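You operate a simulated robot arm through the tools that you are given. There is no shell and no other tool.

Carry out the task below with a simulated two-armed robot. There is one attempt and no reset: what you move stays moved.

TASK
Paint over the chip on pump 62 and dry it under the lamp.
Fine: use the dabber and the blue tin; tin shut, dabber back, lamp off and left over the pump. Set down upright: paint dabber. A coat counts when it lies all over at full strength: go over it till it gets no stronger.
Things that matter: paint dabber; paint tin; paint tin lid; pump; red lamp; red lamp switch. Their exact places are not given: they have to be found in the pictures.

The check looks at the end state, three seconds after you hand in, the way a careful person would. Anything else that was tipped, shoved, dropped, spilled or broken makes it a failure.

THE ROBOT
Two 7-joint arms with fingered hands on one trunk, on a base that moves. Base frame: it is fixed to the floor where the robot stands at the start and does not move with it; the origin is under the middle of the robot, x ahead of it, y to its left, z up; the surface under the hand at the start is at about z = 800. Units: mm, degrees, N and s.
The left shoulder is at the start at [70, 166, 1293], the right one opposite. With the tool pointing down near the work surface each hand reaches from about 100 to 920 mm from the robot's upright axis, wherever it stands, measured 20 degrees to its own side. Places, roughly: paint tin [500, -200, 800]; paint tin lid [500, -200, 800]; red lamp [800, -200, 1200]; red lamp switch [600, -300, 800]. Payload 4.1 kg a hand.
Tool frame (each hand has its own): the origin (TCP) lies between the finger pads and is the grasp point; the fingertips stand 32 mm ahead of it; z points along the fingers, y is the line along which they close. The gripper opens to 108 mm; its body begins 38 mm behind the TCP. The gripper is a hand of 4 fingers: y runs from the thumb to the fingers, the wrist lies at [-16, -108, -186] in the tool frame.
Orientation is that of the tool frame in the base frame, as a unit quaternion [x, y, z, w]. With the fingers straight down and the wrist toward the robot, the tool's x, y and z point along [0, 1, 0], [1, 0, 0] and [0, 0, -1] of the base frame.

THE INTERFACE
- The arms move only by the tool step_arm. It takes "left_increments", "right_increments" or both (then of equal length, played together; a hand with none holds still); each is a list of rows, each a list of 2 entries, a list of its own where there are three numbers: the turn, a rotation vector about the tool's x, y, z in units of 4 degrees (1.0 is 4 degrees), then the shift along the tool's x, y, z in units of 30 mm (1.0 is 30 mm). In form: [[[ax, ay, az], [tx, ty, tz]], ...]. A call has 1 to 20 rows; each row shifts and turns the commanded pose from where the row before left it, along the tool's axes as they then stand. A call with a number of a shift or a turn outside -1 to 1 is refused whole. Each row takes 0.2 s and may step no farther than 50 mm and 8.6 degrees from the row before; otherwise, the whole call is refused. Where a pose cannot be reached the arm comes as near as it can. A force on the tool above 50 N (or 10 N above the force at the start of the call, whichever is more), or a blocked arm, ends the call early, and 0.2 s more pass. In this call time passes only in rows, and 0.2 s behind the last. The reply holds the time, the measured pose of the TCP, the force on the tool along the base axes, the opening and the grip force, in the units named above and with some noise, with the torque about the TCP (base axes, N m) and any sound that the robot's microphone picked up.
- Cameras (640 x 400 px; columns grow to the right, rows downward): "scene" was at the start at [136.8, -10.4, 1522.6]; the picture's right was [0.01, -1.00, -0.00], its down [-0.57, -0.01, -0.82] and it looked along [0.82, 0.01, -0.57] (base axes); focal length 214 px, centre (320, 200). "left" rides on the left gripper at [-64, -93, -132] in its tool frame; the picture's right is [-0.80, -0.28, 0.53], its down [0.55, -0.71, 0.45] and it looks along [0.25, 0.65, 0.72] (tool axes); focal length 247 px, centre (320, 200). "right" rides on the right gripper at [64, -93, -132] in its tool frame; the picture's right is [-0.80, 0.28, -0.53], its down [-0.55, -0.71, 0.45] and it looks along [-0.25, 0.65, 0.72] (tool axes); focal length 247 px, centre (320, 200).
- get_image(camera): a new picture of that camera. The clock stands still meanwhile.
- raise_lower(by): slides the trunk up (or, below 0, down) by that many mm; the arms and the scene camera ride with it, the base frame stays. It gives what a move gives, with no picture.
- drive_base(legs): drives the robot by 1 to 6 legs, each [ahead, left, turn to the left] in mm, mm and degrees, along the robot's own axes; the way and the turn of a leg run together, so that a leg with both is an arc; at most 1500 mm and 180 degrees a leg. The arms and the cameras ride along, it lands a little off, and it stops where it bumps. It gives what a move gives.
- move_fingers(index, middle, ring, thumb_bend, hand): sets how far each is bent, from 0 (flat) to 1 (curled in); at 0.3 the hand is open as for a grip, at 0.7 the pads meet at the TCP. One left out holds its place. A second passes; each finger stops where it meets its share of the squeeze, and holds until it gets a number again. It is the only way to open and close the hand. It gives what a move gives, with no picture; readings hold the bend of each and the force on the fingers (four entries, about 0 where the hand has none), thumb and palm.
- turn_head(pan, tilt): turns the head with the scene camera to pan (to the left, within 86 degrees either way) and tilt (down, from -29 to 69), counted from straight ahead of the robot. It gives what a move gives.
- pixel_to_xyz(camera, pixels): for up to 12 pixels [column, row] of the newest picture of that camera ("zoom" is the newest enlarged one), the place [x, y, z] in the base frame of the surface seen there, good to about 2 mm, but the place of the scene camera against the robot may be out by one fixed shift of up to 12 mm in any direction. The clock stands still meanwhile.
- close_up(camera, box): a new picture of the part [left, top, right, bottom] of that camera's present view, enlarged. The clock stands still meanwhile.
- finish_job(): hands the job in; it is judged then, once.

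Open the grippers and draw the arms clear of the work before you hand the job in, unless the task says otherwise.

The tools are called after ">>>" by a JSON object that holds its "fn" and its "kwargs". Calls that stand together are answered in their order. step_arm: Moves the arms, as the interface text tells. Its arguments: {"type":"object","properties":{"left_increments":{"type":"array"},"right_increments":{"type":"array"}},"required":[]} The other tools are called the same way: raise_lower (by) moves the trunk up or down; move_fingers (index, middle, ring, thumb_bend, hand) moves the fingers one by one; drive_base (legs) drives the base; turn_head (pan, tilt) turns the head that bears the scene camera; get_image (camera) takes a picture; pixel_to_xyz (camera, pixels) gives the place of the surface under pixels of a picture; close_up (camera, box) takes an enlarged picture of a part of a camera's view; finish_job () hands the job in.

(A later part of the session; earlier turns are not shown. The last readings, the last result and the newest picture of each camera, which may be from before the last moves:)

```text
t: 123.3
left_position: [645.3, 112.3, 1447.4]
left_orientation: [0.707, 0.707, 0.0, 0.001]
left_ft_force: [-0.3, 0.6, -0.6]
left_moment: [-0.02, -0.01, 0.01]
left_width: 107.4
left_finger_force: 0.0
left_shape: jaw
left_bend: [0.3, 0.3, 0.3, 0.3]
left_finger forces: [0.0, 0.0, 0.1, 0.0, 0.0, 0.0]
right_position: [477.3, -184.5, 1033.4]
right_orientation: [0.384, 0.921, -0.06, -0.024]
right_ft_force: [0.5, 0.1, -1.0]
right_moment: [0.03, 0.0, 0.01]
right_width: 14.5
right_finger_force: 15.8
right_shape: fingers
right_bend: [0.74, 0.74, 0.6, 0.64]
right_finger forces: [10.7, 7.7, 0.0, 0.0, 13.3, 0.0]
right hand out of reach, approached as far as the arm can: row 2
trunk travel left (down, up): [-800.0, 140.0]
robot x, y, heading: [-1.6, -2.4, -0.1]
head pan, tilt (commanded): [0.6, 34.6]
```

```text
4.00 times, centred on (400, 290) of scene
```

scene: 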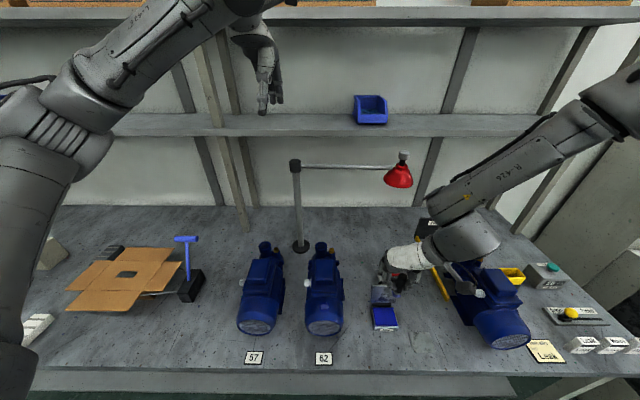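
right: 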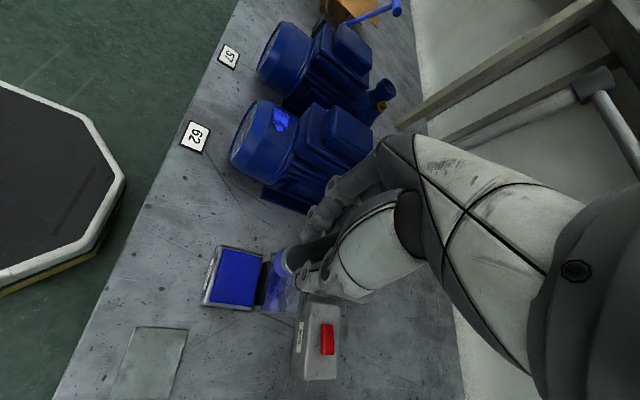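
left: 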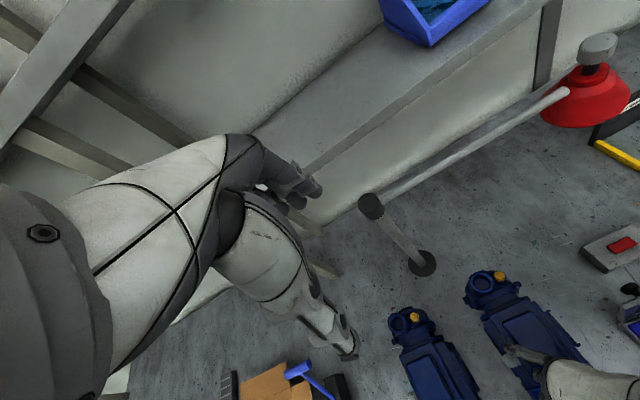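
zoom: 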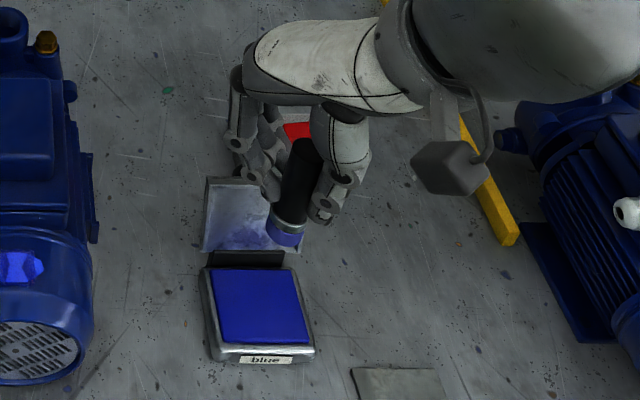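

The dabber is back in the orientation in which I picked it up. I carry it over the plate and stop about 35 mm above it to measure.

>>> {"fn": "step_arm", "kwargs": {"right_increments": [[[0, 0, 0], [-0.357, -0.663, 0.578]], [[0, 0, 0], [-0.357, -0.663, 0.578]], [[0, 0, 0], [-0.357, -0.663, 0.578]], [[0, 0, 0], [-0.357, -0.663, 0.578]], [[0, 0, 0], [-0.357, -0.663, 0.578]]]}}

>>> {"fn": "step_arm", "kwargs": {"right_increments": [[[0, 0, 0], [0, 0.12, 0.9]], [[0, 0, 0], [0, 0.12, 0.9]]]}}

>>> {"fn": "close_up", "kwargs": {"camera": "scene", "box": [395, 295, 460, 350]}}

>>> {"fn": "close_up", "kwargs": {"camera": "right", "box": [220, 180, 360, 320]}}

```text
t: 124.5
left_position: [644.8, 109.9, 1447.4]
left_orientation: [0.707, 0.707, 0.0, -0.001]
left_ft_force: [0.1, -0.8, -0.5]
left_moment: [-0.04, -0.01, 0.02]
left_width: 107.9
left_finger_force: 0.0
left_shape: jaw
left_bend: [0.3, 0.3, 0.3, 0.3]
left_finger forces: [0.1, 0.0, 0.0, 0.0, 0.0, 0.1]
right_position: [440.7, -301.3, 958.8]
right_orientation: [0.384, 0.921, -0.059, -0.024]
right_ft_force: [0.4, 0.0, -0.2]
right_moment: [0.0, -0.02, -0.03]
right_width: 14.6
right_finger_force: 16.0
right_shape: fingers
right_bend: [0.74, 0.74, 0.6, 0.64]
right_finger forces: [10.6, 7.8, 0.1, 0.0, 13.3, 0.0]
trunk travel left (down, up): [-800.0, 140.0]
robot x, y, heading: [-2.9, 1.5, 0.2]
head pan, tilt (commanded): [0.6, 34.6]
```

```text
t: 125.1
left_position: [645.4, 110.1, 1446.8]
left_orientation: [0.707, 0.707, 0.0, -0.001]
left_ft_force: [0.4, -0.6, -0.6]
left_moment: [0.0, 0.01, 0.01]
left_width: 107.7
left_finger_force: 0.1
left_shape: jaw
left_bend: [0.3, 0.3, 0.3, 0.3]
left_finger forces: [0.0, 0.1, 0.1, 0.0, 0.0, 0.0]
right_position: [441.3, -300.2, 905.1]
right_orientation: [0.385, 0.921, -0.059, -0.024]
right_ft_force: [0.4, -0.5, -0.4]
right_moment: [0.02, -0.01, -0.05]
right_width: 14.5
right_finger_force: 15.5
right_shape: fingers
right_bend: [0.74, 0.74, 0.6, 0.64]
right_finger forces: [10.7, 7.8, 0.1, 0.1, 13.4, 0.0]
trunk travel left (down, up): [-800.0, 140.0]
robot x, y, heading: [2.7, 0.6, -0.0]
head pan, tilt (commanded): [0.6, 34.6]
```

```text
7.27 times, centred on (428, 322) of scene
```

zoom: 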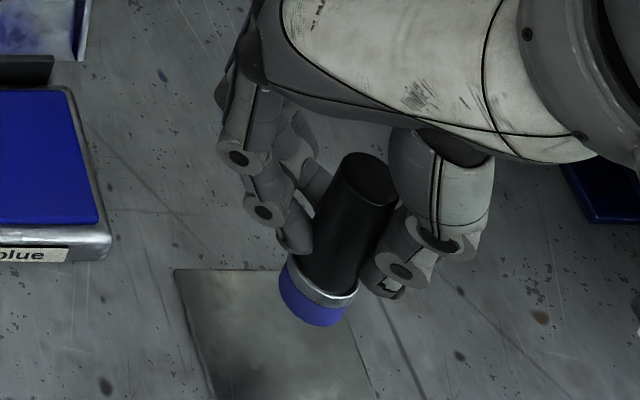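

```text
2.86 times, centred on (290, 250) of right
```

zoom: 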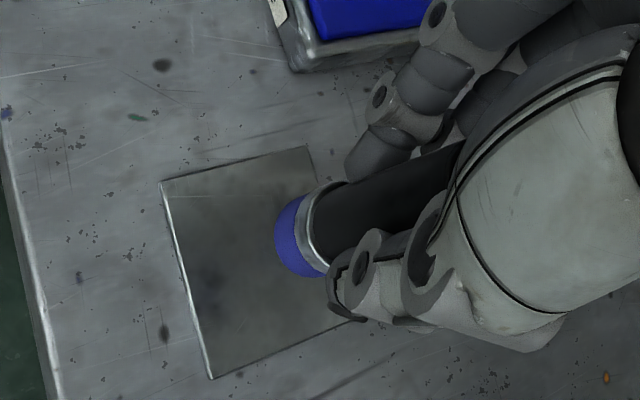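

I measure the tip in the wrist view and the top and tip in the scene view, to check the lean and the place over the plate.

>>> {"fn": "pixel_to_xyz", "kwargs": {"camera": "zoom", "pixels": [[283, 225], [288, 245], [298, 265], [290, 215], [165, 185], [305, 150], [212, 375], [350, 318], [300, 230], [320, 270]]}}

>>> {"fn": "close_up", "kwargs": {"camera": "scene", "box": [395, 295, 460, 350]}}

>>> {"fn": "pixel_to_xyz", "kwargs": {"camera": "zoom", "pixels": [[367, 180], [345, 165], [392, 195], [355, 200], [378, 160], [285, 290], [300, 310], [315, 318], [340, 315], [320, 290], [330, 240], [345, 240]]}}

```text
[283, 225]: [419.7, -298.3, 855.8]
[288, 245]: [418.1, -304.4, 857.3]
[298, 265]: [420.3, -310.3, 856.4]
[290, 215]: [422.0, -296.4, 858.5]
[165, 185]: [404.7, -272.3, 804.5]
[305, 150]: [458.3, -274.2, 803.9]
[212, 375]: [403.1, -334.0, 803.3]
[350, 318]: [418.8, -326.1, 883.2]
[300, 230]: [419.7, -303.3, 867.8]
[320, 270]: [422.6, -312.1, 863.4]
```

```text
7.27 times, centred on (428, 322) of scene
```

zoom: 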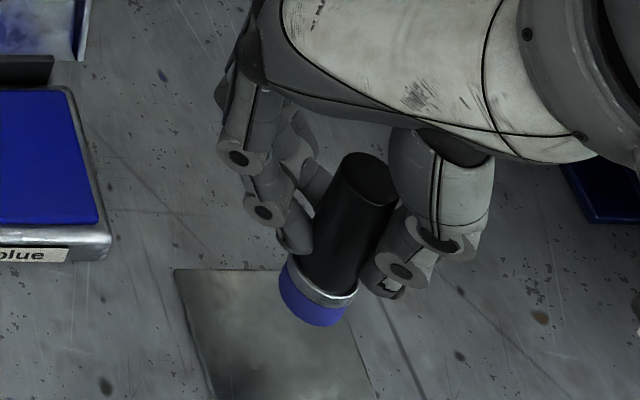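

```text
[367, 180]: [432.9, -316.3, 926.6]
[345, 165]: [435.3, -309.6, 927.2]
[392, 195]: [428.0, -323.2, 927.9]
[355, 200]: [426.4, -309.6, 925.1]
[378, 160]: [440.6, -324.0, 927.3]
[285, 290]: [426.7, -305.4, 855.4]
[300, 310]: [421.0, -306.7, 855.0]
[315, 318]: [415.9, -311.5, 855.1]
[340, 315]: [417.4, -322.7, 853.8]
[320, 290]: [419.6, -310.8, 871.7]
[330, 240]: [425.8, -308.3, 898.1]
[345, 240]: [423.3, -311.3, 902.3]
```

The dabber's top now leans about 3° toward the finger side (it shifted a little in the grip earlier). I turn back 3.4° about the tool x and lower to a few mm above the plate.

>>> {"fn": "step_arm", "kwargs": {"right_increments": [[[-0.85, 0, 0], [0, 0, 0]], [[0, 0, 0], [0.018, 0.013, 0.55]], [[0, 0, 0], [0.018, 0.013, 0.55]]]}}

>>> {"fn": "close_up", "kwargs": {"camera": "scene", "box": [395, 305, 460, 360]}}

>>> {"fn": "pixel_to_xyz", "kwargs": {"camera": "zoom", "pixels": [[367, 200], [345, 185], [392, 215], [355, 220], [378, 180], [285, 320], [300, 335], [315, 345], [340, 340], [320, 310]]}}

>>> {"fn": "close_up", "kwargs": {"camera": "right", "box": [220, 180, 360, 320]}}

```text
t: 125.9
left_position: [645.2, 112.9, 1447.6]
left_orientation: [0.707, 0.707, 0.0, 0.0]
left_ft_force: [0.3, -0.2, 0.4]
left_moment: [0.03, 0.0, -0.02]
left_width: 107.3
left_finger_force: 0.0
left_shape: jaw
left_bend: [0.3, 0.3, 0.3, 0.3]
left_finger forces: [0.0, 0.0, 0.1, 0.0, 0.1, 0.0]
right_position: [436.3, -300.0, 873.7]
right_orientation: [0.384, 0.923, -0.032, -0.013]
right_ft_force: [0.2, 0.3, -0.9]
right_moment: [0.0, 0.0, 0.0]
right_width: 14.4
right_finger_force: 15.8
right_shape: fingers
right_bend: [0.74, 0.74, 0.6, 0.64]
right_finger forces: [10.6, 7.7, 0.0, 0.0, 13.2, 0.0]
trunk travel left (down, up): [-800.0, 140.0]
robot x, y, heading: [0.6, -0.8, -0.0]
head pan, tilt (commanded): [0.6, 34.6]
```

```text
7.27 times, centred on (428, 332) of scene
```

zoom: 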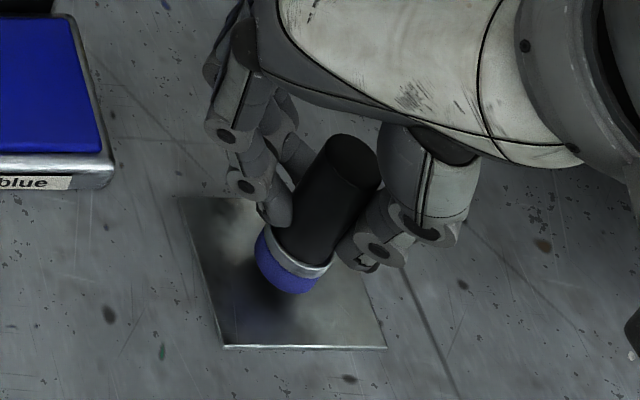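

```text
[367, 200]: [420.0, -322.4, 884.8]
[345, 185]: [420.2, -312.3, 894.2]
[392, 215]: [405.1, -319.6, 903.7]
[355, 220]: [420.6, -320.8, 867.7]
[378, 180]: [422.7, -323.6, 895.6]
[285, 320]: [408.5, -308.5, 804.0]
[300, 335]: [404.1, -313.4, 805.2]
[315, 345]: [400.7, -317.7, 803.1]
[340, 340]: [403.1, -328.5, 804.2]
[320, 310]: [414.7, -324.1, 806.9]
```

```text
2.86 times, centred on (290, 250) of right
```

zoom: 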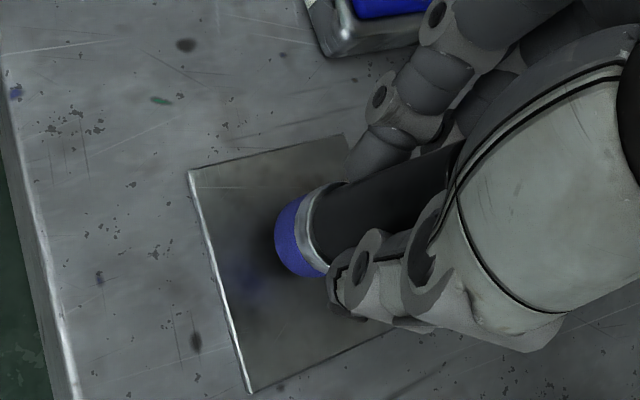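

I query the right pixels for the top disc and tip in a fresh scene close-up.

>>> {"fn": "close_up", "kwargs": {"camera": "scene", "box": [395, 305, 460, 360]}}

>>> {"fn": "pixel_to_xyz", "kwargs": {"camera": "zoom", "pixels": [[351, 156], [332, 146], [374, 172], [342, 174], [362, 142], [258, 250], [270, 272], [285, 285], [300, 288], [318, 275], [300, 230], [320, 210]]}}

>>> {"fn": "pixel_to_xyz", "kwargs": {"camera": "right", "pixels": [[287, 254], [288, 262], [293, 269], [289, 250], [293, 258], [300, 262]]}}

```text
7.27 times, centred on (428, 332) of scene
```

zoom: 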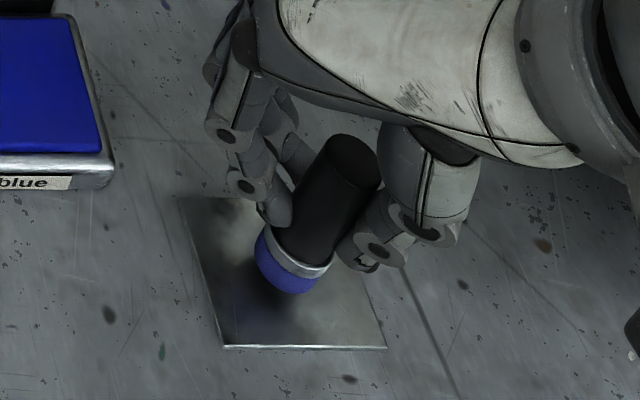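

```text
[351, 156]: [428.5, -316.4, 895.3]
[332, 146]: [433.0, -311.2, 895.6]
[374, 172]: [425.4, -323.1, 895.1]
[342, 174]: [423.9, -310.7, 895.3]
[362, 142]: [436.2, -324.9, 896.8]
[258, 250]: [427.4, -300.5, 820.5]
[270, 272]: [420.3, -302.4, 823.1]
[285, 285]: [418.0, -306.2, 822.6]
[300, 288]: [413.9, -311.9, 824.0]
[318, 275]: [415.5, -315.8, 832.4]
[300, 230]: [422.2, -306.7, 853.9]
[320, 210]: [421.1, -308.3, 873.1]
```

```text
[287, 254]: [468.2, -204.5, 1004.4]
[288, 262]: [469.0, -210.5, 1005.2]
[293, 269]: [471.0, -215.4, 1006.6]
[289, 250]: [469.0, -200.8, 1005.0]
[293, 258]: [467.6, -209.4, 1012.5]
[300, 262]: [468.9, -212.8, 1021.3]
```

The dabber is within about 3° of plumb and its foot about 9 mm above the plate, over (428,−304). I lower 6 mm, then in small steps to contact.

>>> {"fn": "step_arm", "kwargs": {"right_increments": [[[0, 0, 0], [0, 0.0072, 0.1]], [[0, 0, 0], [0, 0.0072, 0.1]]]}}

>>> {"fn": "step_arm", "kwargs": {"right_increments": [[[0, 0, 0], [0, 0.0036, 0.05]]]}}

>>> {"fn": "step_arm", "kwargs": {"right_increments": [[[0, 0, 0], [0, 0.0036, 0.05]]]}}

```text
t: 126.5
left_position: [645.0, 110.5, 1447.8]
left_orientation: [0.708, 0.707, 0.0, 0.0]
left_ft_force: [0.2, 0.5, -0.1]
left_moment: [0.02, 0.0, 0.01]
left_width: 107.5
left_finger_force: 0.1
left_shape: jaw
left_bend: [0.3, 0.3, 0.3, 0.3]
left_finger forces: [0.0, 0.1, 0.0, 0.0, 0.0, 0.0]
right_position: [435.2, -299.6, 869.1]
right_orientation: [0.385, 0.922, -0.032, -0.012]
right_ft_force: [1.1, 0.7, -0.3]
right_moment: [0.03, 0.01, -0.03]
right_width: 14.5
right_finger_force: 16.2
right_shape: fingers
right_bend: [0.74, 0.74, 0.6, 0.64]
right_finger forces: [10.6, 7.7, 0.0, 0.0, 13.2, 0.0]
trunk travel left (down, up): [-800.0, 140.0]
robot x, y, heading: [-2.7, 1.2, -0.0]
head pan, tilt (commanded): [0.6, 34.6]
```

```text
t: 126.9
left_position: [644.5, 112.2, 1447.3]
left_orientation: [0.707, 0.707, 0.0, 0.0]
left_ft_force: [-0.3, -0.9, -0.4]
left_moment: [-0.03, 0.01, 0.01]
left_width: 107.5
left_finger_force: 0.1
left_shape: jaw
left_bend: [0.3, 0.3, 0.3, 0.3]
left_finger forces: [0.1, 0.0, 0.0, 0.1, 0.0, 0.0]
right_position: [434.8, -299.5, 866.8]
right_orientation: [0.384, 0.923, -0.031, -0.012]
right_ft_force: [-0.6, 0.1, 0.3]
right_moment: [0.01, 0.0, -0.03]
right_width: 14.2
right_finger_force: 15.5
right_shape: fingers
right_bend: [0.74, 0.74, 0.6, 0.64]
right_finger forces: [10.6, 7.7, 0.0, 0.0, 13.2, 0.0]
trunk travel left (down, up): [-800.0, 140.0]
robot x, y, heading: [-0.1, 0.5, -0.2]
head pan, tilt (commanded): [0.6, 34.6]
```

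```text
t: 127.3
left_position: [645.5, 112.0, 1448.1]
left_orientation: [0.707, 0.707, 0.0, 0.0]
left_ft_force: [-0.2, -0.5, -0.1]
left_moment: [-0.04, 0.02, -0.01]
left_width: 107.5
left_finger_force: 0.0
left_shape: jaw
left_bend: [0.3, 0.3, 0.3, 0.3]
left_finger forces: [0.0, 0.0, 0.0, 0.0, 0.1, 0.1]
right_position: [434.1, -299.0, 864.9]
right_orientation: [0.385, 0.922, -0.031, -0.013]
right_ft_force: [-0.1, -0.7, 1.7]
right_moment: [-0.01, 0.01, 0.01]
right_width: 14.4
right_finger_force: 15.9
right_shape: fingers
right_bend: [0.74, 0.74, 0.6, 0.64]
right_finger forces: [10.6, 8.0, 0.1, 0.1, 13.6, 0.0]
trunk travel left (down, up): [-800.0, 140.0]
robot x, y, heading: [2.1, -1.7, 0.2]
head pan, tilt (commanded): [0.6, 34.6]
```

The foot just touches (1.7 N). I settle 0.7 mm more and then open the fingers a little at a time.

>>> {"fn": "step_arm", "kwargs": {"right_increments": [[[0, 0, 0], [0, 0.002, 0.025]]]}}

>>> {"fn": "move_fingers", "kwargs": {"hand": "right", "index": 0.62, "middle": 0.62, "ring": 0.55, "thumb_bend": 0.58}}

>>> {"fn": "close_up", "kwargs": {"camera": "scene", "box": [395, 305, 460, 360]}}

```text
t: 127.7
left_position: [644.4, 112.8, 1447.7]
left_orientation: [0.707, 0.707, 0.0, 0.0]
left_ft_force: [-0.6, 0.3, -0.4]
left_moment: [-0.01, -0.04, 0.02]
left_width: 107.7
left_finger_force: 0.0
left_shape: jaw
left_bend: [0.3, 0.3, 0.3, 0.3]
left_finger forces: [0.1, 0.0, 0.0, 0.0, 0.1, 0.1]
right_position: [435.9, -298.0, 863.4]
right_orientation: [0.384, 0.923, -0.032, -0.011]
right_ft_force: [-0.5, 0.4, 7.0]
right_moment: [-0.05, 0.02, -0.02]
right_width: 14.5
right_finger_force: 17.3
right_shape: fingers
right_bend: [0.74, 0.74, 0.6, 0.64]
right_finger forces: [11.0, 8.9, 0.1, 0.1, 14.2, 0.1]
trunk travel left (down, up): [-800.0, 140.0]
robot x, y, heading: [0.2, -2.3, 0.1]
head pan, tilt (commanded): [0.6, 34.6]
```

```text
t: 128.7
left_position: [644.6, 111.5, 1447.4]
left_orientation: [0.707, 0.707, 0.001, 0.0]
left_ft_force: [0.1, -1.1, -0.2]
left_moment: [0.01, -0.01, 0.04]
left_width: 107.4
left_finger_force: 0.1
left_shape: jaw
left_bend: [0.3, 0.3, 0.3, 0.3]
left_finger forces: [0.1, 0.1, 0.0, 0.1, 0.1, 0.1]
right_position: [434.0, -299.2, 862.4]
right_orientation: [0.384, 0.923, -0.032, -0.012]
right_ft_force: [-0.7, 0.5, 0.0]
right_moment: [-0.01, 0.0, 0.01]
right_width: 29.7
right_finger_force: 0.1
right_shape: fingers
right_bend: [0.62, 0.62, 0.55, 0.57]
right_finger forces: [0.0, 0.0, 0.1, 0.0, 0.1, 0.1]
trunk travel left (down, up): [-800.0, 140.0]
robot x, y, heading: [3.1, 1.9, -0.2]
head pan, tilt (commanded): [0.6, 34.6]
```

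```text
7.27 times, centred on (428, 332) of scene
```

zoom: 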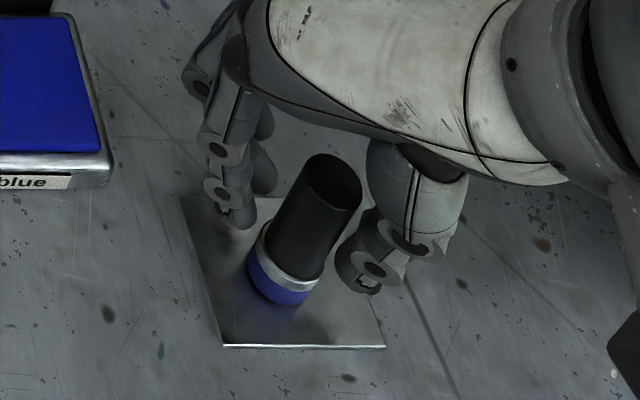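

The dabber stands upright on its plate, free of the fingers. I open further and lift straight up.

>>> {"fn": "move_fingers", "kwargs": {"hand": "right", "index": 0.4, "middle": 0.4, "ring": 0.4, "thumb_bend": 0.4}}

>>> {"fn": "step_arm", "kwargs": {"right_increments": [[[0, 0, 0], [0, -0.036, -0.5]], [[0, 0, 0], [0, -0.065, -0.9]], [[0, 0, 0], [0, -0.065, -0.9]], [[0, 0, 0], [0, -0.065, -0.9]], [[0, 0, 0], [0, -0.065, -0.9]]]}}

>>> {"fn": "get_image", "kwargs": {"camera": "right"}}

>>> {"fn": "close_up", "kwargs": {"camera": "scene", "box": [360, 260, 460, 360]}}

```text
t: 129.7
left_position: [644.9, 111.3, 1446.7]
left_orientation: [0.707, 0.707, 0.0, 0.0]
left_ft_force: [0.5, 0.6, -0.4]
left_moment: [-0.03, 0.0, -0.02]
left_width: 107.5
left_finger_force: 0.0
left_shape: jaw
left_bend: [0.3, 0.3, 0.3, 0.3]
left_finger forces: [0.0, 0.0, 0.0, 0.0, 0.0, 0.0]
right_position: [434.5, -298.4, 862.9]
right_orientation: [0.384, 0.923, -0.032, -0.012]
right_ft_force: [0.2, 0.5, -0.6]
right_moment: [0.0, 0.03, 0.0]
right_width: 81.9
right_finger_force: 0.0
right_shape: fingers
right_bend: [0.4, 0.4, 0.4, 0.4]
right_finger forces: [0.0, 0.1, 0.0, 0.0, 0.1, 0.0]
trunk travel left (down, up): [-800.0, 140.0]
robot x, y, heading: [0.3, -3.1, 0.2]
head pan, tilt (commanded): [0.6, 34.6]
```

```text
t: 130.9
left_position: [645.7, 113.5, 1446.7]
left_orientation: [0.707, 0.707, 0.0, 0.001]
left_ft_force: [0.1, 0.4, -0.2]
left_moment: [-0.03, 0.02, 0.02]
left_width: 107.5
left_finger_force: 0.1
left_shape: jaw
left_bend: [0.3, 0.3, 0.3, 0.3]
left_finger forces: [0.1, 0.0, 0.1, 0.1, 0.1, 0.0]
right_position: [435.3, -297.4, 986.2]
right_orientation: [0.384, 0.923, -0.033, -0.012]
right_ft_force: [-0.4, 0.2, -0.5]
right_moment: [0.03, -0.02, -0.01]
right_width: 82.2
right_finger_force: 0.0
right_shape: fingers
right_bend: [0.4, 0.4, 0.4, 0.4]
right_finger forces: [0.0, 0.0, 0.0, 0.0, 0.0, 0.1]
trunk travel left (down, up): [-800.0, 140.0]
robot x, y, heading: [-1.7, 2.0, 0.2]
head pan, tilt (commanded): [0.6, 34.6]
```

```text
taken
```

right: 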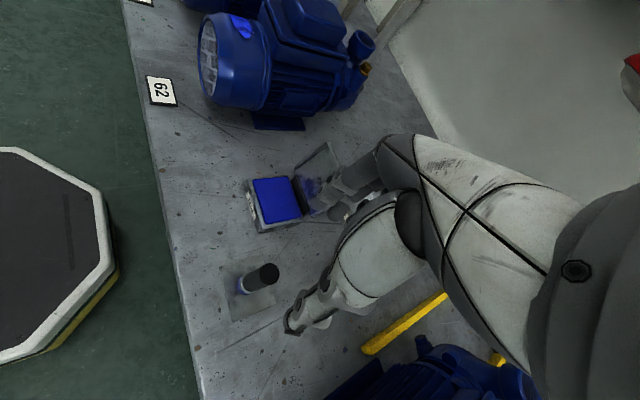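

```text
4.00 times, centred on (410, 310) of scene
```

zoom: 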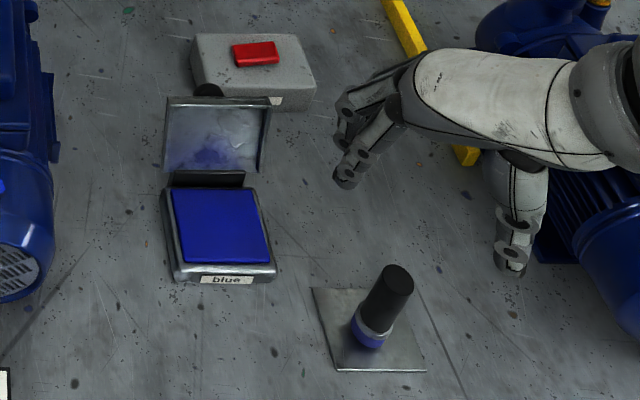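

The dabber is back, upright. Next I shut the tin by gripping the knob again and guiding the lid down; I spread middle and ring out of the way and move up over the area behind the lid.

>>> {"fn": "move_fingers", "kwargs": {"hand": "right", "middle": 0.13, "ring": 0.13}}

>>> {"fn": "step_arm", "kwargs": {"right_increments": [[[0, 0, 0], [-0.174, 0.855, -0.36]], [[0, 0, 0], [-0.174, 0.855, -0.36]], [[0, 0, 0], [-0.174, 0.855, -0.36]], [[0, 0, 0], [-0.174, 0.855, -0.36]], [[0, 0, 0], [-0.174, 0.855, -0.36]], [[0, 0, 0], [-0.174, 0.855, -0.36]], [[-1, 0, 0], [0, 0, 0]], [[0, 0, -1], [0, 0, 0]], [[0, 0, -1], [0, 0, 0]], [[0, 0, -1], [0, 0, 0]], [[0, 0, -1], [0, 0, 0]], [[0, 0, -1], [0, 0, 0]], [[0, 0, -1], [0, 0, 0]], [[0, 0, -1], [0, 0, 0]], [[0, 0, -1], [0, 0, 0]], [[0, 0, -1], [0, 0, 0]]]}}

>>> {"fn": "get_image", "kwargs": {"camera": "right"}}

>>> {"fn": "get_image", "kwargs": {"camera": "scene"}}

```text
t: 131.9
left_position: [644.7, 111.8, 1447.5]
left_orientation: [0.708, 0.707, 0.0, 0.001]
left_ft_force: [0.2, -0.4, -0.3]
left_moment: [0.03, -0.03, 0.01]
left_width: 107.6
left_finger_force: 0.2
left_shape: jaw
left_bend: [0.3, 0.3, 0.3, 0.3]
left_finger forces: [0.0, 0.0, 0.0, 0.0, 0.1, 0.1]
right_position: [434.8, -298.7, 984.5]
right_orientation: [0.384, 0.923, -0.031, -0.012]
right_ft_force: [0.2, -0.4, 0.0]
right_moment: [-0.05, -0.01, 0.03]
right_width: 81.9
right_finger_force: 0.0
right_shape: fingers
right_bend: [0.4, 0.13, 0.13, 0.4]
right_finger forces: [0.1, 0.0, 0.1, 0.0, 0.1, 0.0]
trunk travel left (down, up): [-800.0, 140.0]
robot x, y, heading: [-0.6, 1.1, 0.0]
head pan, tilt (commanded): [0.6, 34.6]
```

```text
t: 135.3
left_position: [646.1, 111.5, 1447.4]
left_orientation: [0.707, 0.707, 0.0, -0.001]
left_ft_force: [-0.3, -0.4, -0.7]
left_moment: [-0.01, 0.04, -0.01]
left_width: 107.6
left_finger_force: 0.1
left_shape: jaw
left_bend: [0.3, 0.3, 0.3, 0.3]
left_finger forces: [0.0, 0.1, 0.0, 0.0, 0.0, 0.0]
right_position: [563.1, -206.1, 1039.6]
right_orientation: [0.08, 0.997, -0.001, 0.001]
right_ft_force: [-0.6, -0.2, -0.3]
right_moment: [-0.01, 0.02, 0.0]
right_width: 82.3
right_finger_force: 0.1
right_shape: fingers
right_bend: [0.4, 0.13, 0.13, 0.4]
right_finger forces: [0.0, 0.0, 0.1, 0.0, 0.1, 0.1]
right hand out of reach, approached as far as the arm can: row 3, 4, 5
trunk travel left (down, up): [-800.0, 140.0]
robot x, y, heading: [1.3, 0.0, 0.1]
head pan, tilt (commanded): [0.6, 34.6]
```

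```text
taken
```

right: 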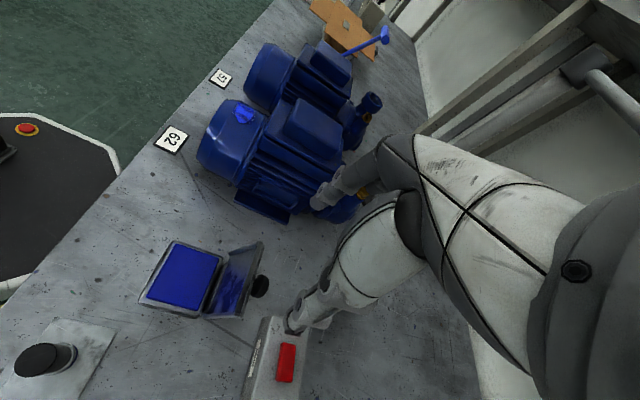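

```text
taken
```

scene: 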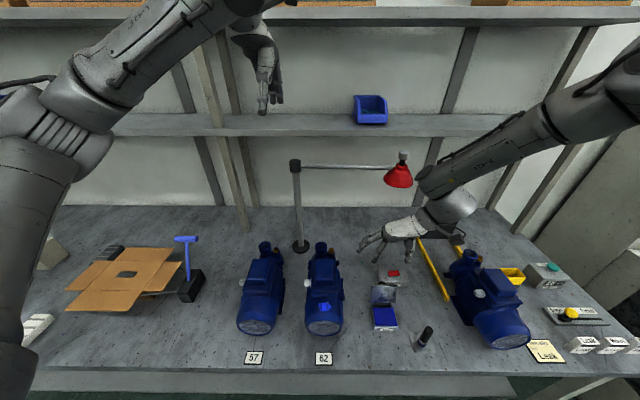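

The hand is over the lid with the fingers straight down. I measure the knob (about (261,286) in the wrist view) and the lid edge.

>>> {"fn": "close_up", "kwargs": {"camera": "right", "box": [190, 220, 330, 330]}}

>>> {"fn": "pixel_to_xyz", "kwargs": {"camera": "zoom", "pixels": [[320, 250], [335, 260], [325, 240], [320, 270], [325, 285], [335, 240], [300, 260], [335, 130], [250, 330], [290, 220], [300, 300], [310, 250]]}}

```text
3.64 times, centred on (260, 275) of right
```

zoom: 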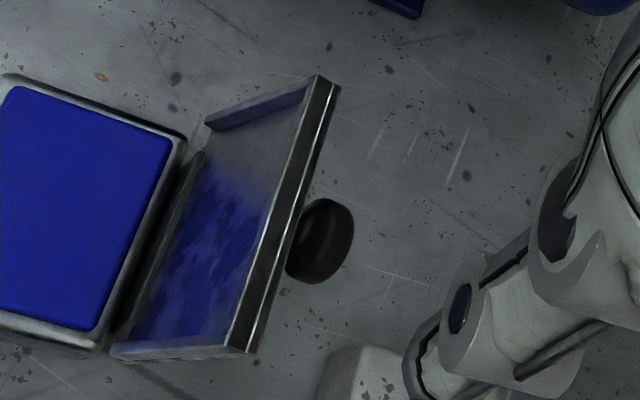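

```text
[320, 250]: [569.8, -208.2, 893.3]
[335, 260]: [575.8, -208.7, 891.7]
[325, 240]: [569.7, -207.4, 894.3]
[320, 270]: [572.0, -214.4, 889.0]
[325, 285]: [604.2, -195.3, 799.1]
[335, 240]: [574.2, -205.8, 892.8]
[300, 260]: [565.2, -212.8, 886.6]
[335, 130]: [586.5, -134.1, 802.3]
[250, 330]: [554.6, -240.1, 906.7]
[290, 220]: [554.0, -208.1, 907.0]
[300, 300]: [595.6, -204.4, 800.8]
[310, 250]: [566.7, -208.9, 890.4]
```

Knob head is centred near (570,−205,883), the lid edge at (554, z 907). I tilt the hand 20° and come to a point about 60 mm back from the knob along the finger direction, keeping away from the lamp head.

>>> {"fn": "step_arm", "kwargs": {"right_increments": [[[0, 1, 0], [-0.303, 0.049, 0.473]], [[0, 1, 0], [-0.303, 0.049, 0.473]], [[0, 1, 0], [-0.303, 0.049, 0.473]], [[0, 1, 0], [-0.303, 0.049, 0.473]], [[0, 1, 0], [-0.303, 0.049, 0.473]]]}}

>>> {"fn": "close_up", "kwargs": {"camera": "right", "box": [210, 160, 370, 320]}}

>>> {"fn": "close_up", "kwargs": {"camera": "scene", "box": [350, 200, 450, 330]}}

```text
t: 136.5
left_position: [645.5, 112.8, 1446.8]
left_orientation: [0.708, 0.707, 0.0, 0.0]
left_ft_force: [0.0, 0.1, -0.5]
left_moment: [0.02, 0.01, 0.0]
left_width: 107.6
left_finger_force: 0.0
left_shape: jaw
left_bend: [0.3, 0.3, 0.3, 0.3]
left_finger forces: [0.1, 0.1, 0.0, 0.1, 0.1, 0.0]
right_position: [599.6, -204.5, 962.0]
right_orientation: [0.08, 0.982, 0.015, -0.172]
right_ft_force: [0.6, -0.3, -0.4]
right_moment: [0.01, 0.04, -0.01]
right_width: 82.0
right_finger_force: 0.1
right_shape: fingers
right_bend: [0.4, 0.13, 0.13, 0.4]
right_finger forces: [0.0, 0.0, 0.0, 0.0, 0.1, 0.0]
trunk travel left (down, up): [-800.0, 140.0]
robot x, y, heading: [-3.0, -5.1, 0.1]
head pan, tilt (commanded): [0.6, 34.6]
```

```text
2.50 times, centred on (290, 240) of right
```

zoom: 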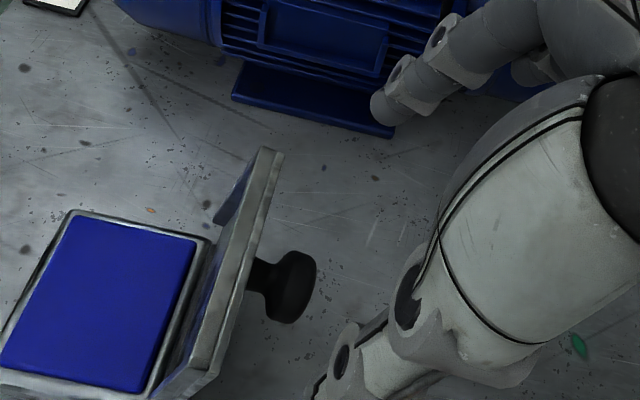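

```text
3.08 times, centred on (400, 265) of scene
```

zoom: 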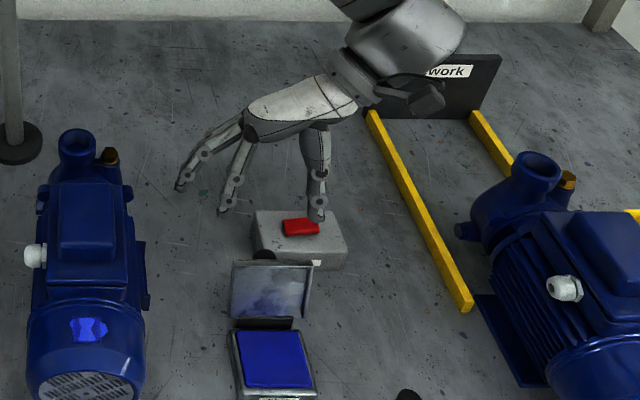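

The knob is clear at zoom (290,288). I measure its head and neck once more before moving in.

>>> {"fn": "pixel_to_xyz", "kwargs": {"camera": "zoom", "pixels": [[290, 288], [285, 260], [300, 300], [280, 315], [310, 280], [262, 275], [250, 285], [255, 180], [205, 370], [295, 275]]}}

```text
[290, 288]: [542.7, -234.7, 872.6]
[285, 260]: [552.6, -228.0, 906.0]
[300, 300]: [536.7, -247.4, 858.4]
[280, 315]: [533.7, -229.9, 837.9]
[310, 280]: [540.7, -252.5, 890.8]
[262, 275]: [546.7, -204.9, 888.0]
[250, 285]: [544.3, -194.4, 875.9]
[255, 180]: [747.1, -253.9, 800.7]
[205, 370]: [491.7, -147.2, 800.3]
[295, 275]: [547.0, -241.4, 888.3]
```

That query used the scene close-up; I retake the wrist close-up and measure on it.

>>> {"fn": "close_up", "kwargs": {"camera": "right", "box": [210, 160, 370, 320]}}

>>> {"fn": "pixel_to_xyz", "kwargs": {"camera": "zoom", "pixels": [[290, 288], [285, 258], [300, 300], [280, 315], [310, 280], [262, 275], [252, 285], [270, 155], [215, 360], [295, 275]]}}

```text
2.50 times, centred on (290, 240) of right
```

zoom: 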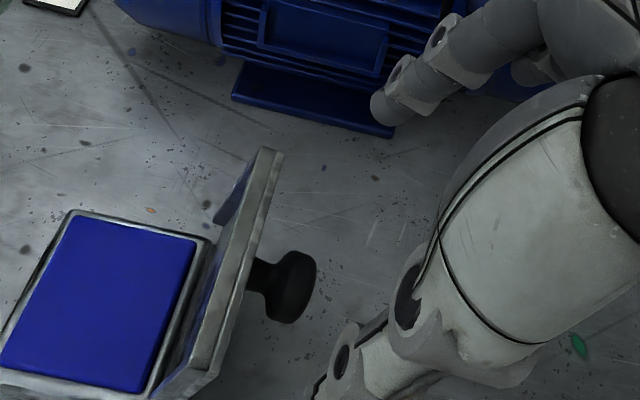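

```text
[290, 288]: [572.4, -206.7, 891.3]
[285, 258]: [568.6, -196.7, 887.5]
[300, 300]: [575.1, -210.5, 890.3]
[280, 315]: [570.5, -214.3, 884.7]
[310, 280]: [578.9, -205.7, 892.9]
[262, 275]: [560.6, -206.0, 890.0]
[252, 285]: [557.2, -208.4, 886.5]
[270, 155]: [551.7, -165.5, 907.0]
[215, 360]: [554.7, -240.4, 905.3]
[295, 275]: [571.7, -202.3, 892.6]
```

Knob head centre is about (571,−205,880). I move the open fingers in along their axis so that it comes between index and thumb.

>>> {"fn": "step_arm", "kwargs": {"right_increments": [[[0, 0, 0], [-0.011, -0.044, 0.572]], [[0, 0, 0], [-0.011, -0.044, 0.572]], [[0, 0, 0], [-0.011, -0.044, 0.572]], [[0, 0, 0], [-0.011, -0.044, 0.572]]]}}

>>> {"fn": "close_up", "kwargs": {"camera": "right", "box": [210, 160, 370, 320]}}

>>> {"fn": "close_up", "kwargs": {"camera": "scene", "box": [350, 250, 440, 330]}}

```text
t: 137.5
left_position: [645.2, 111.9, 1446.9]
left_orientation: [0.707, 0.707, 0.0, 0.0]
left_ft_force: [-0.2, -0.4, -0.2]
left_moment: [-0.02, 0.01, 0.01]
left_width: 107.8
left_finger_force: 0.1
left_shape: jaw
left_bend: [0.3, 0.3, 0.3, 0.3]
left_finger forces: [0.1, 0.0, 0.0, 0.0, 0.0, 0.0]
right_position: [578.4, -205.5, 895.0]
right_orientation: [0.079, 0.982, 0.014, -0.172]
right_ft_force: [-0.4, 0.1, -0.2]
right_moment: [0.02, -0.02, 0.02]
right_width: 82.6
right_finger_force: 0.0
right_shape: fingers
right_bend: [0.4, 0.13, 0.13, 0.4]
right_finger forces: [0.0, 0.0, 0.0, 0.0, 0.1, 0.1]
trunk travel left (down, up): [-800.0, 140.0]
robot x, y, heading: [2.5, -1.9, 0.1]
head pan, tilt (commanded): [0.6, 34.6]
```

```text
2.50 times, centred on (290, 240) of right
```

zoom: 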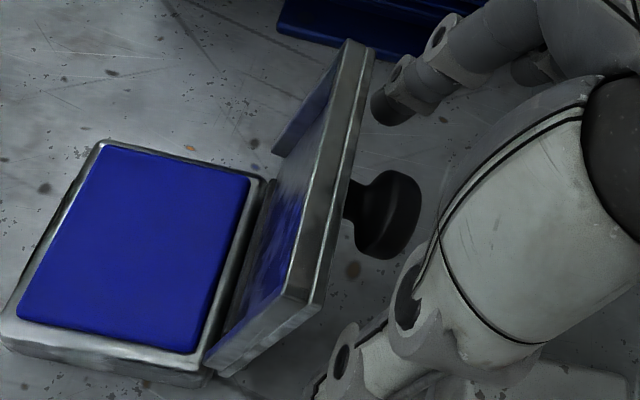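

```text
5.00 times, centred on (395, 290) of scene
```

zoom: 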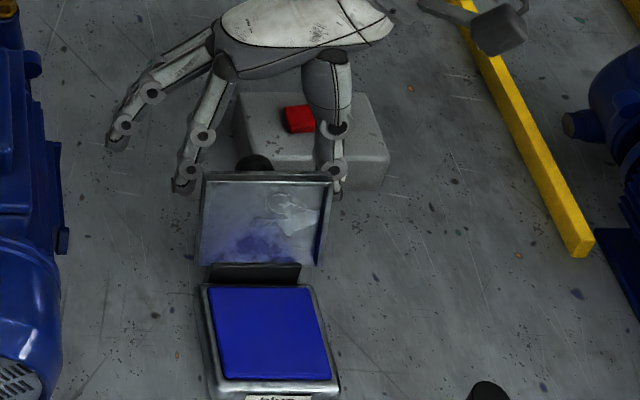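

The knob is between index and thumb. I close them, first to 0.57, then to the squeeze.

>>> {"fn": "move_fingers", "kwargs": {"hand": "right", "index": 0.57, "thumb_bend": 0.57}}

>>> {"fn": "close_up", "kwargs": {"camera": "right", "box": [210, 160, 370, 320]}}

>>> {"fn": "move_fingers", "kwargs": {"hand": "right", "index": 0.7, "thumb_bend": 0.7}}

>>> {"fn": "close_up", "kwargs": {"camera": "right", "box": [210, 160, 370, 320]}}

>>> {"fn": "close_up", "kwargs": {"camera": "scene", "box": [350, 250, 440, 330]}}

```text
t: 138.5
left_position: [644.7, 112.1, 1447.5]
left_orientation: [0.707, 0.707, 0.0, 0.0]
left_ft_force: [1.3, 0.0, 0.2]
left_moment: [0.0, -0.04, -0.04]
left_width: 107.7
left_finger_force: 0.0
left_shape: jaw
left_bend: [0.3, 0.3, 0.3, 0.3]
left_finger forces: [0.1, 0.0, 0.0, 0.1, 0.0, 0.1]
right_position: [578.8, -205.1, 896.1]
right_orientation: [0.078, 0.982, 0.015, -0.173]
right_ft_force: [0.6, -0.6, -0.3]
right_moment: [-0.01, 0.01, 0.0]
right_width: 40.2
right_finger_force: 0.1
right_shape: fingers
right_bend: [0.56, 0.13, 0.13, 0.56]
right_finger forces: [0.1, 0.0, 0.1, 0.0, 0.0, 0.0]
trunk travel left (down, up): [-800.0, 140.0]
robot x, y, heading: [1.9, 2.9, -0.1]
head pan, tilt (commanded): [0.6, 34.6]
```

```text
2.50 times, centred on (290, 240) of right
```

zoom: 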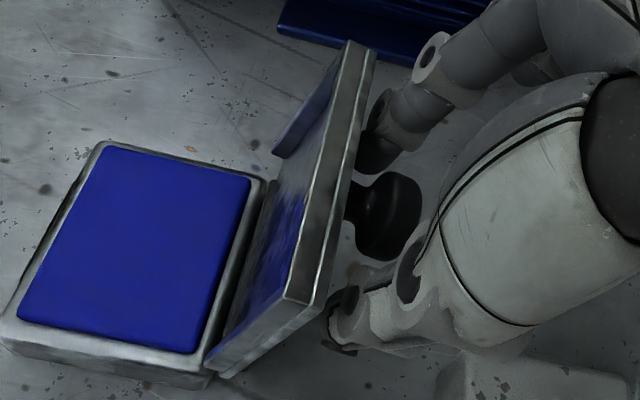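

```text
t: 139.5
left_position: [646.2, 112.1, 1447.2]
left_orientation: [0.708, 0.707, 0.0, 0.0]
left_ft_force: [-0.2, -0.3, -0.7]
left_moment: [-0.02, 0.01, 0.03]
left_width: 107.8
left_finger_force: 0.0
left_shape: jaw
left_bend: [0.3, 0.3, 0.3, 0.3]
left_finger forces: [0.0, 0.1, 0.0, 0.1, 0.1, 0.1]
right_position: [577.9, -206.0, 896.2]
right_orientation: [0.079, 0.982, 0.014, -0.173]
right_ft_force: [-2.4, -0.4, -2.1]
right_moment: [-0.01, 0.01, 0.05]
right_width: 17.1
right_finger_force: 3.4
right_shape: fingers
right_bend: [0.65, 0.13, 0.13, 0.65]
right_finger forces: [3.5, 0.1, 0.0, 0.0, 4.4, 0.0]
trunk travel left (down, up): [-800.0, 140.0]
robot x, y, heading: [1.1, -1.3, 0.0]
head pan, tilt (commanded): [0.6, 34.6]
```

```text
2.50 times, centred on (290, 240) of right
```

zoom: 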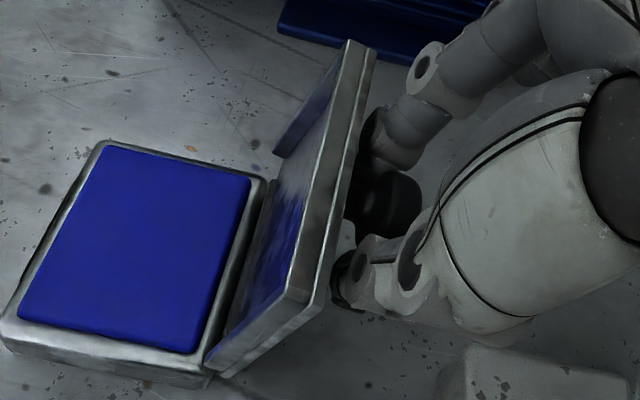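

```text
5.00 times, centred on (395, 290) of scene
```

zoom: 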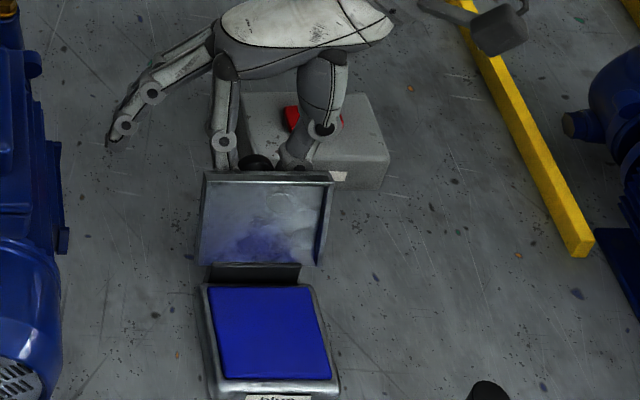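

The knob is gripped again (17 mm, 3.4 N). I guide the lid back along its arc, first five steps up to about upright, then check.

>>> {"fn": "step_arm", "kwargs": {"right_increments": [[[0, -0.357, 0], [0.249, -0.033, -0.087]], [[0, -0.357, 0], [0.256, -0.036, -0.058]], [[0, -0.357, 0], [0.263, -0.039, -0.038]], [[0, -0.357, 0], [0.261, -0.041, -0.006]], [[0, -0.357, 0], [0.263, -0.042, 0.019]]]}}

>>> {"fn": "close_up", "kwargs": {"camera": "right", "box": [210, 160, 370, 320]}}

>>> {"fn": "close_up", "kwargs": {"camera": "scene", "box": [350, 250, 440, 330]}}

```text
t: 140.7
left_position: [644.4, 111.2, 1447.3]
left_orientation: [0.707, 0.707, 0.001, 0.0]
left_ft_force: [-0.3, -0.4, -0.5]
left_moment: [-0.02, 0.02, -0.03]
left_width: 107.7
left_finger_force: 0.0
left_shape: jaw
left_bend: [0.3, 0.3, 0.3, 0.3]
left_finger forces: [0.0, 0.1, 0.0, 0.1, 0.0, 0.1]
right_position: [541.4, -205.1, 913.2]
right_orientation: [0.08, 0.991, 0.008, -0.11]
right_ft_force: [0.1, -3.6, -4.7]
right_moment: [-0.08, -0.05, 0.03]
right_width: 15.1
right_finger_force: 3.4
right_shape: fingers
right_bend: [0.67, 0.13, 0.13, 0.65]
right_finger forces: [2.3, 0.0, 0.1, 0.0, 4.8, 0.0]
trunk travel left (down, up): [-800.0, 140.0]
robot x, y, heading: [-3.1, -2.8, 0.3]
head pan, tilt (commanded): [0.6, 34.6]
```

```text
2.50 times, centred on (290, 240) of right
```

zoom: 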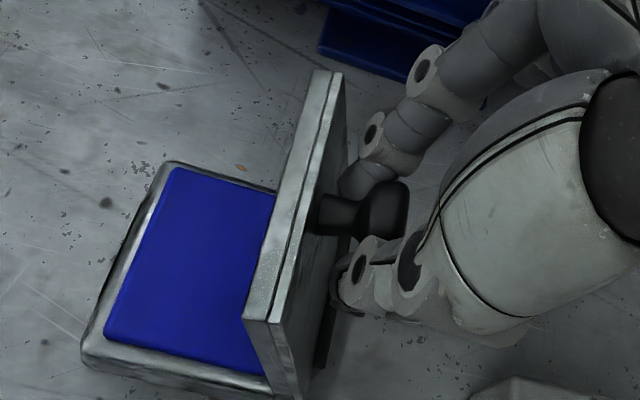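

```text
5.00 times, centred on (395, 290) of scene
```

zoom: 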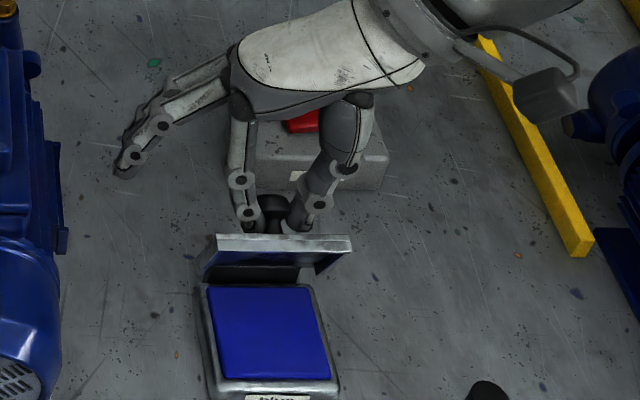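

The lid follows well and is a little past upright. I continue with the next five steps.

>>> {"fn": "step_arm", "kwargs": {"right_increments": [[[0, -0.357, 0], [0.256, -0.042, 0.045]], [[0, -0.357, 0], [0.254, -0.043, 0.072]], [[0, -0.357, 0], [0.243, -0.042, 0.097]], [[0, -0.357, 0], [0.231, -0.04, 0.122]], [[0, -0.357, 0], [0.217, -0.038, 0.145]]]}}

>>> {"fn": "close_up", "kwargs": {"camera": "right", "box": [210, 160, 370, 320]}}

>>> {"fn": "close_up", "kwargs": {"camera": "scene", "box": [350, 260, 440, 340]}}

```text
t: 141.9
left_position: [645.5, 111.4, 1446.7]
left_orientation: [0.707, 0.707, 0.001, 0.0]
left_ft_force: [-0.8, 0.0, -0.5]
left_moment: [-0.02, -0.02, 0.01]
left_width: 107.6
left_finger_force: 0.0
left_shape: jaw
left_bend: [0.3, 0.3, 0.3, 0.3]
left_finger forces: [0.1, 0.0, 0.0, 0.0, 0.0, 0.0]
right_position: [503.1, -205.1, 907.1]
right_orientation: [0.079, 0.996, 0.004, -0.048]
right_ft_force: [1.3, -0.7, -1.6]
right_moment: [0.02, -0.03, -0.04]
right_width: 11.8
right_finger_force: 3.9
right_shape: fingers
right_bend: [0.68, 0.13, 0.13, 0.66]
right_finger forces: [5.0, 0.0, 0.0, 0.1, 3.0, 0.0]
trunk travel left (down, up): [-800.0, 140.0]
robot x, y, heading: [-2.2, -1.2, -0.1]
head pan, tilt (commanded): [0.6, 34.6]
```

```text
2.50 times, centred on (290, 240) of right
```

zoom: 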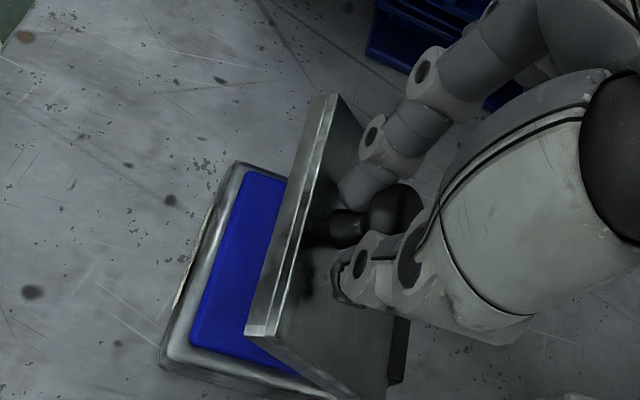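

```text
5.00 times, centred on (395, 300) of scene
```

zoom: 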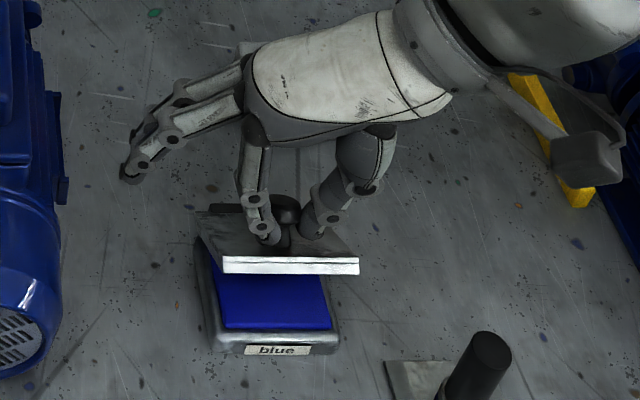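

The lid is at roughly 45° and still held by the neck of the knob. I carry on down the arc.

>>> {"fn": "step_arm", "kwargs": {"right_increments": [[[0, -0.357, 0], [0.202, -0.035, 0.164]], [[0, -0.357, 0], [0.184, -0.032, 0.184]], [[0, -0.357, 0], [0.161, -0.028, 0.202]], [[0, -0.357, 0], [0.139, -0.023, 0.217]]]}}

>>> {"fn": "close_up", "kwargs": {"camera": "right", "box": [210, 160, 370, 320]}}

>>> {"fn": "close_up", "kwargs": {"camera": "scene", "box": [350, 260, 440, 340]}}

```text
t: 142.9
left_position: [643.9, 110.3, 1446.9]
left_orientation: [0.707, 0.707, 0.0, -0.001]
left_ft_force: [0.0, 0.0, -0.4]
left_moment: [0.03, 0.02, 0.0]
left_width: 107.5
left_finger_force: 0.2
left_shape: jaw
left_bend: [0.3, 0.3, 0.3, 0.3]
left_finger forces: [0.0, 0.1, 0.1, 0.0, 0.0, 0.1]
right_position: [478.9, -204.0, 884.6]
right_orientation: [0.08, 0.997, 0.002, 0.001]
right_ft_force: [-3.5, -1.8, 1.0]
right_moment: [-0.01, 0.05, 0.01]
right_width: 9.4
right_finger_force: 2.6
right_shape: fingers
right_bend: [0.69, 0.13, 0.13, 0.67]
right_finger forces: [2.6, 0.0, 0.0, 0.0, 3.1, 0.2]
trunk travel left (down, up): [-800.0, 140.0]
robot x, y, heading: [-2.2, 1.1, 0.1]
head pan, tilt (commanded): [0.6, 34.6]
```

```text
2.50 times, centred on (290, 240) of right
```

zoom: 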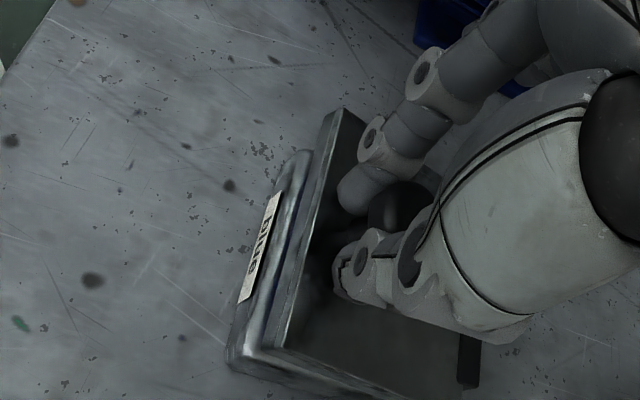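

```text
5.00 times, centred on (395, 300) of scene
```

zoom: 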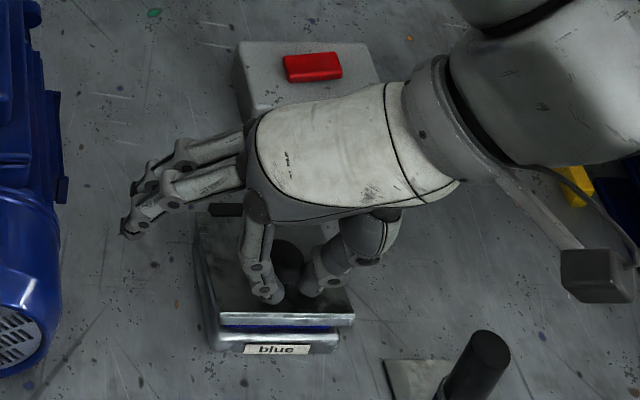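

The lid is nearly down, a thin blue gap remains. I lower about 9 mm more in small steps.

>>> {"fn": "step_arm", "kwargs": {"right_increments": [[[0, 0, 0], [0.02, 0, 0.1]], [[0, 0, 0], [0.015, 0, 0.1]], [[0, 0, 0], [0.01, 0, 0.1]]]}}

>>> {"fn": "close_up", "kwargs": {"camera": "right", "box": [210, 160, 370, 320]}}

>>> {"fn": "close_up", "kwargs": {"camera": "scene", "box": [350, 260, 440, 340]}}

```text
t: 143.7
left_position: [641.9, 110.8, 1448.6]
left_orientation: [0.707, 0.707, 0.0, 0.001]
left_ft_force: [-0.2, 0.3, -0.4]
left_moment: [0.01, 0.01, 0.01]
left_width: 107.9
left_finger_force: 0.1
left_shape: jaw
left_bend: [0.3, 0.3, 0.3, 0.3]
left_finger forces: [0.0, 0.0, 0.0, 0.0, 0.0, 0.0]
right_position: [478.0, -204.8, 877.6]
right_orientation: [0.081, 0.997, 0.001, 0.0]
right_ft_force: [-8.5, -3.4, 3.2]
right_moment: [-0.1, 0.13, 0.02]
right_width: 9.8
right_finger_force: 5.4
right_shape: fingers
right_bend: [0.69, 0.13, 0.13, 0.67]
right_finger forces: [3.7, 0.0, 0.1, 0.0, 7.6, 0.1]
trunk travel left (down, up): [-800.0, 140.0]
robot x, y, heading: [-2.1, 0.7, 0.3]
head pan, tilt (commanded): [0.6, 34.6]
```

```text
2.50 times, centred on (290, 240) of right
```

zoom: 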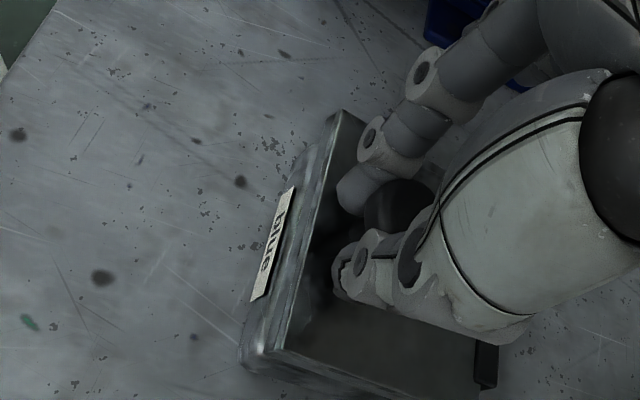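

```text
5.00 times, centred on (395, 300) of scene
```

zoom: 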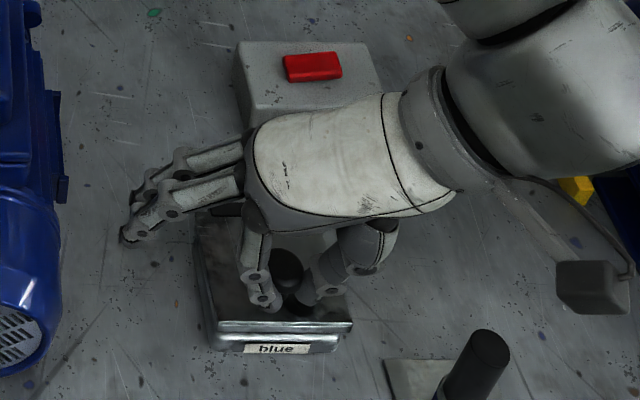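

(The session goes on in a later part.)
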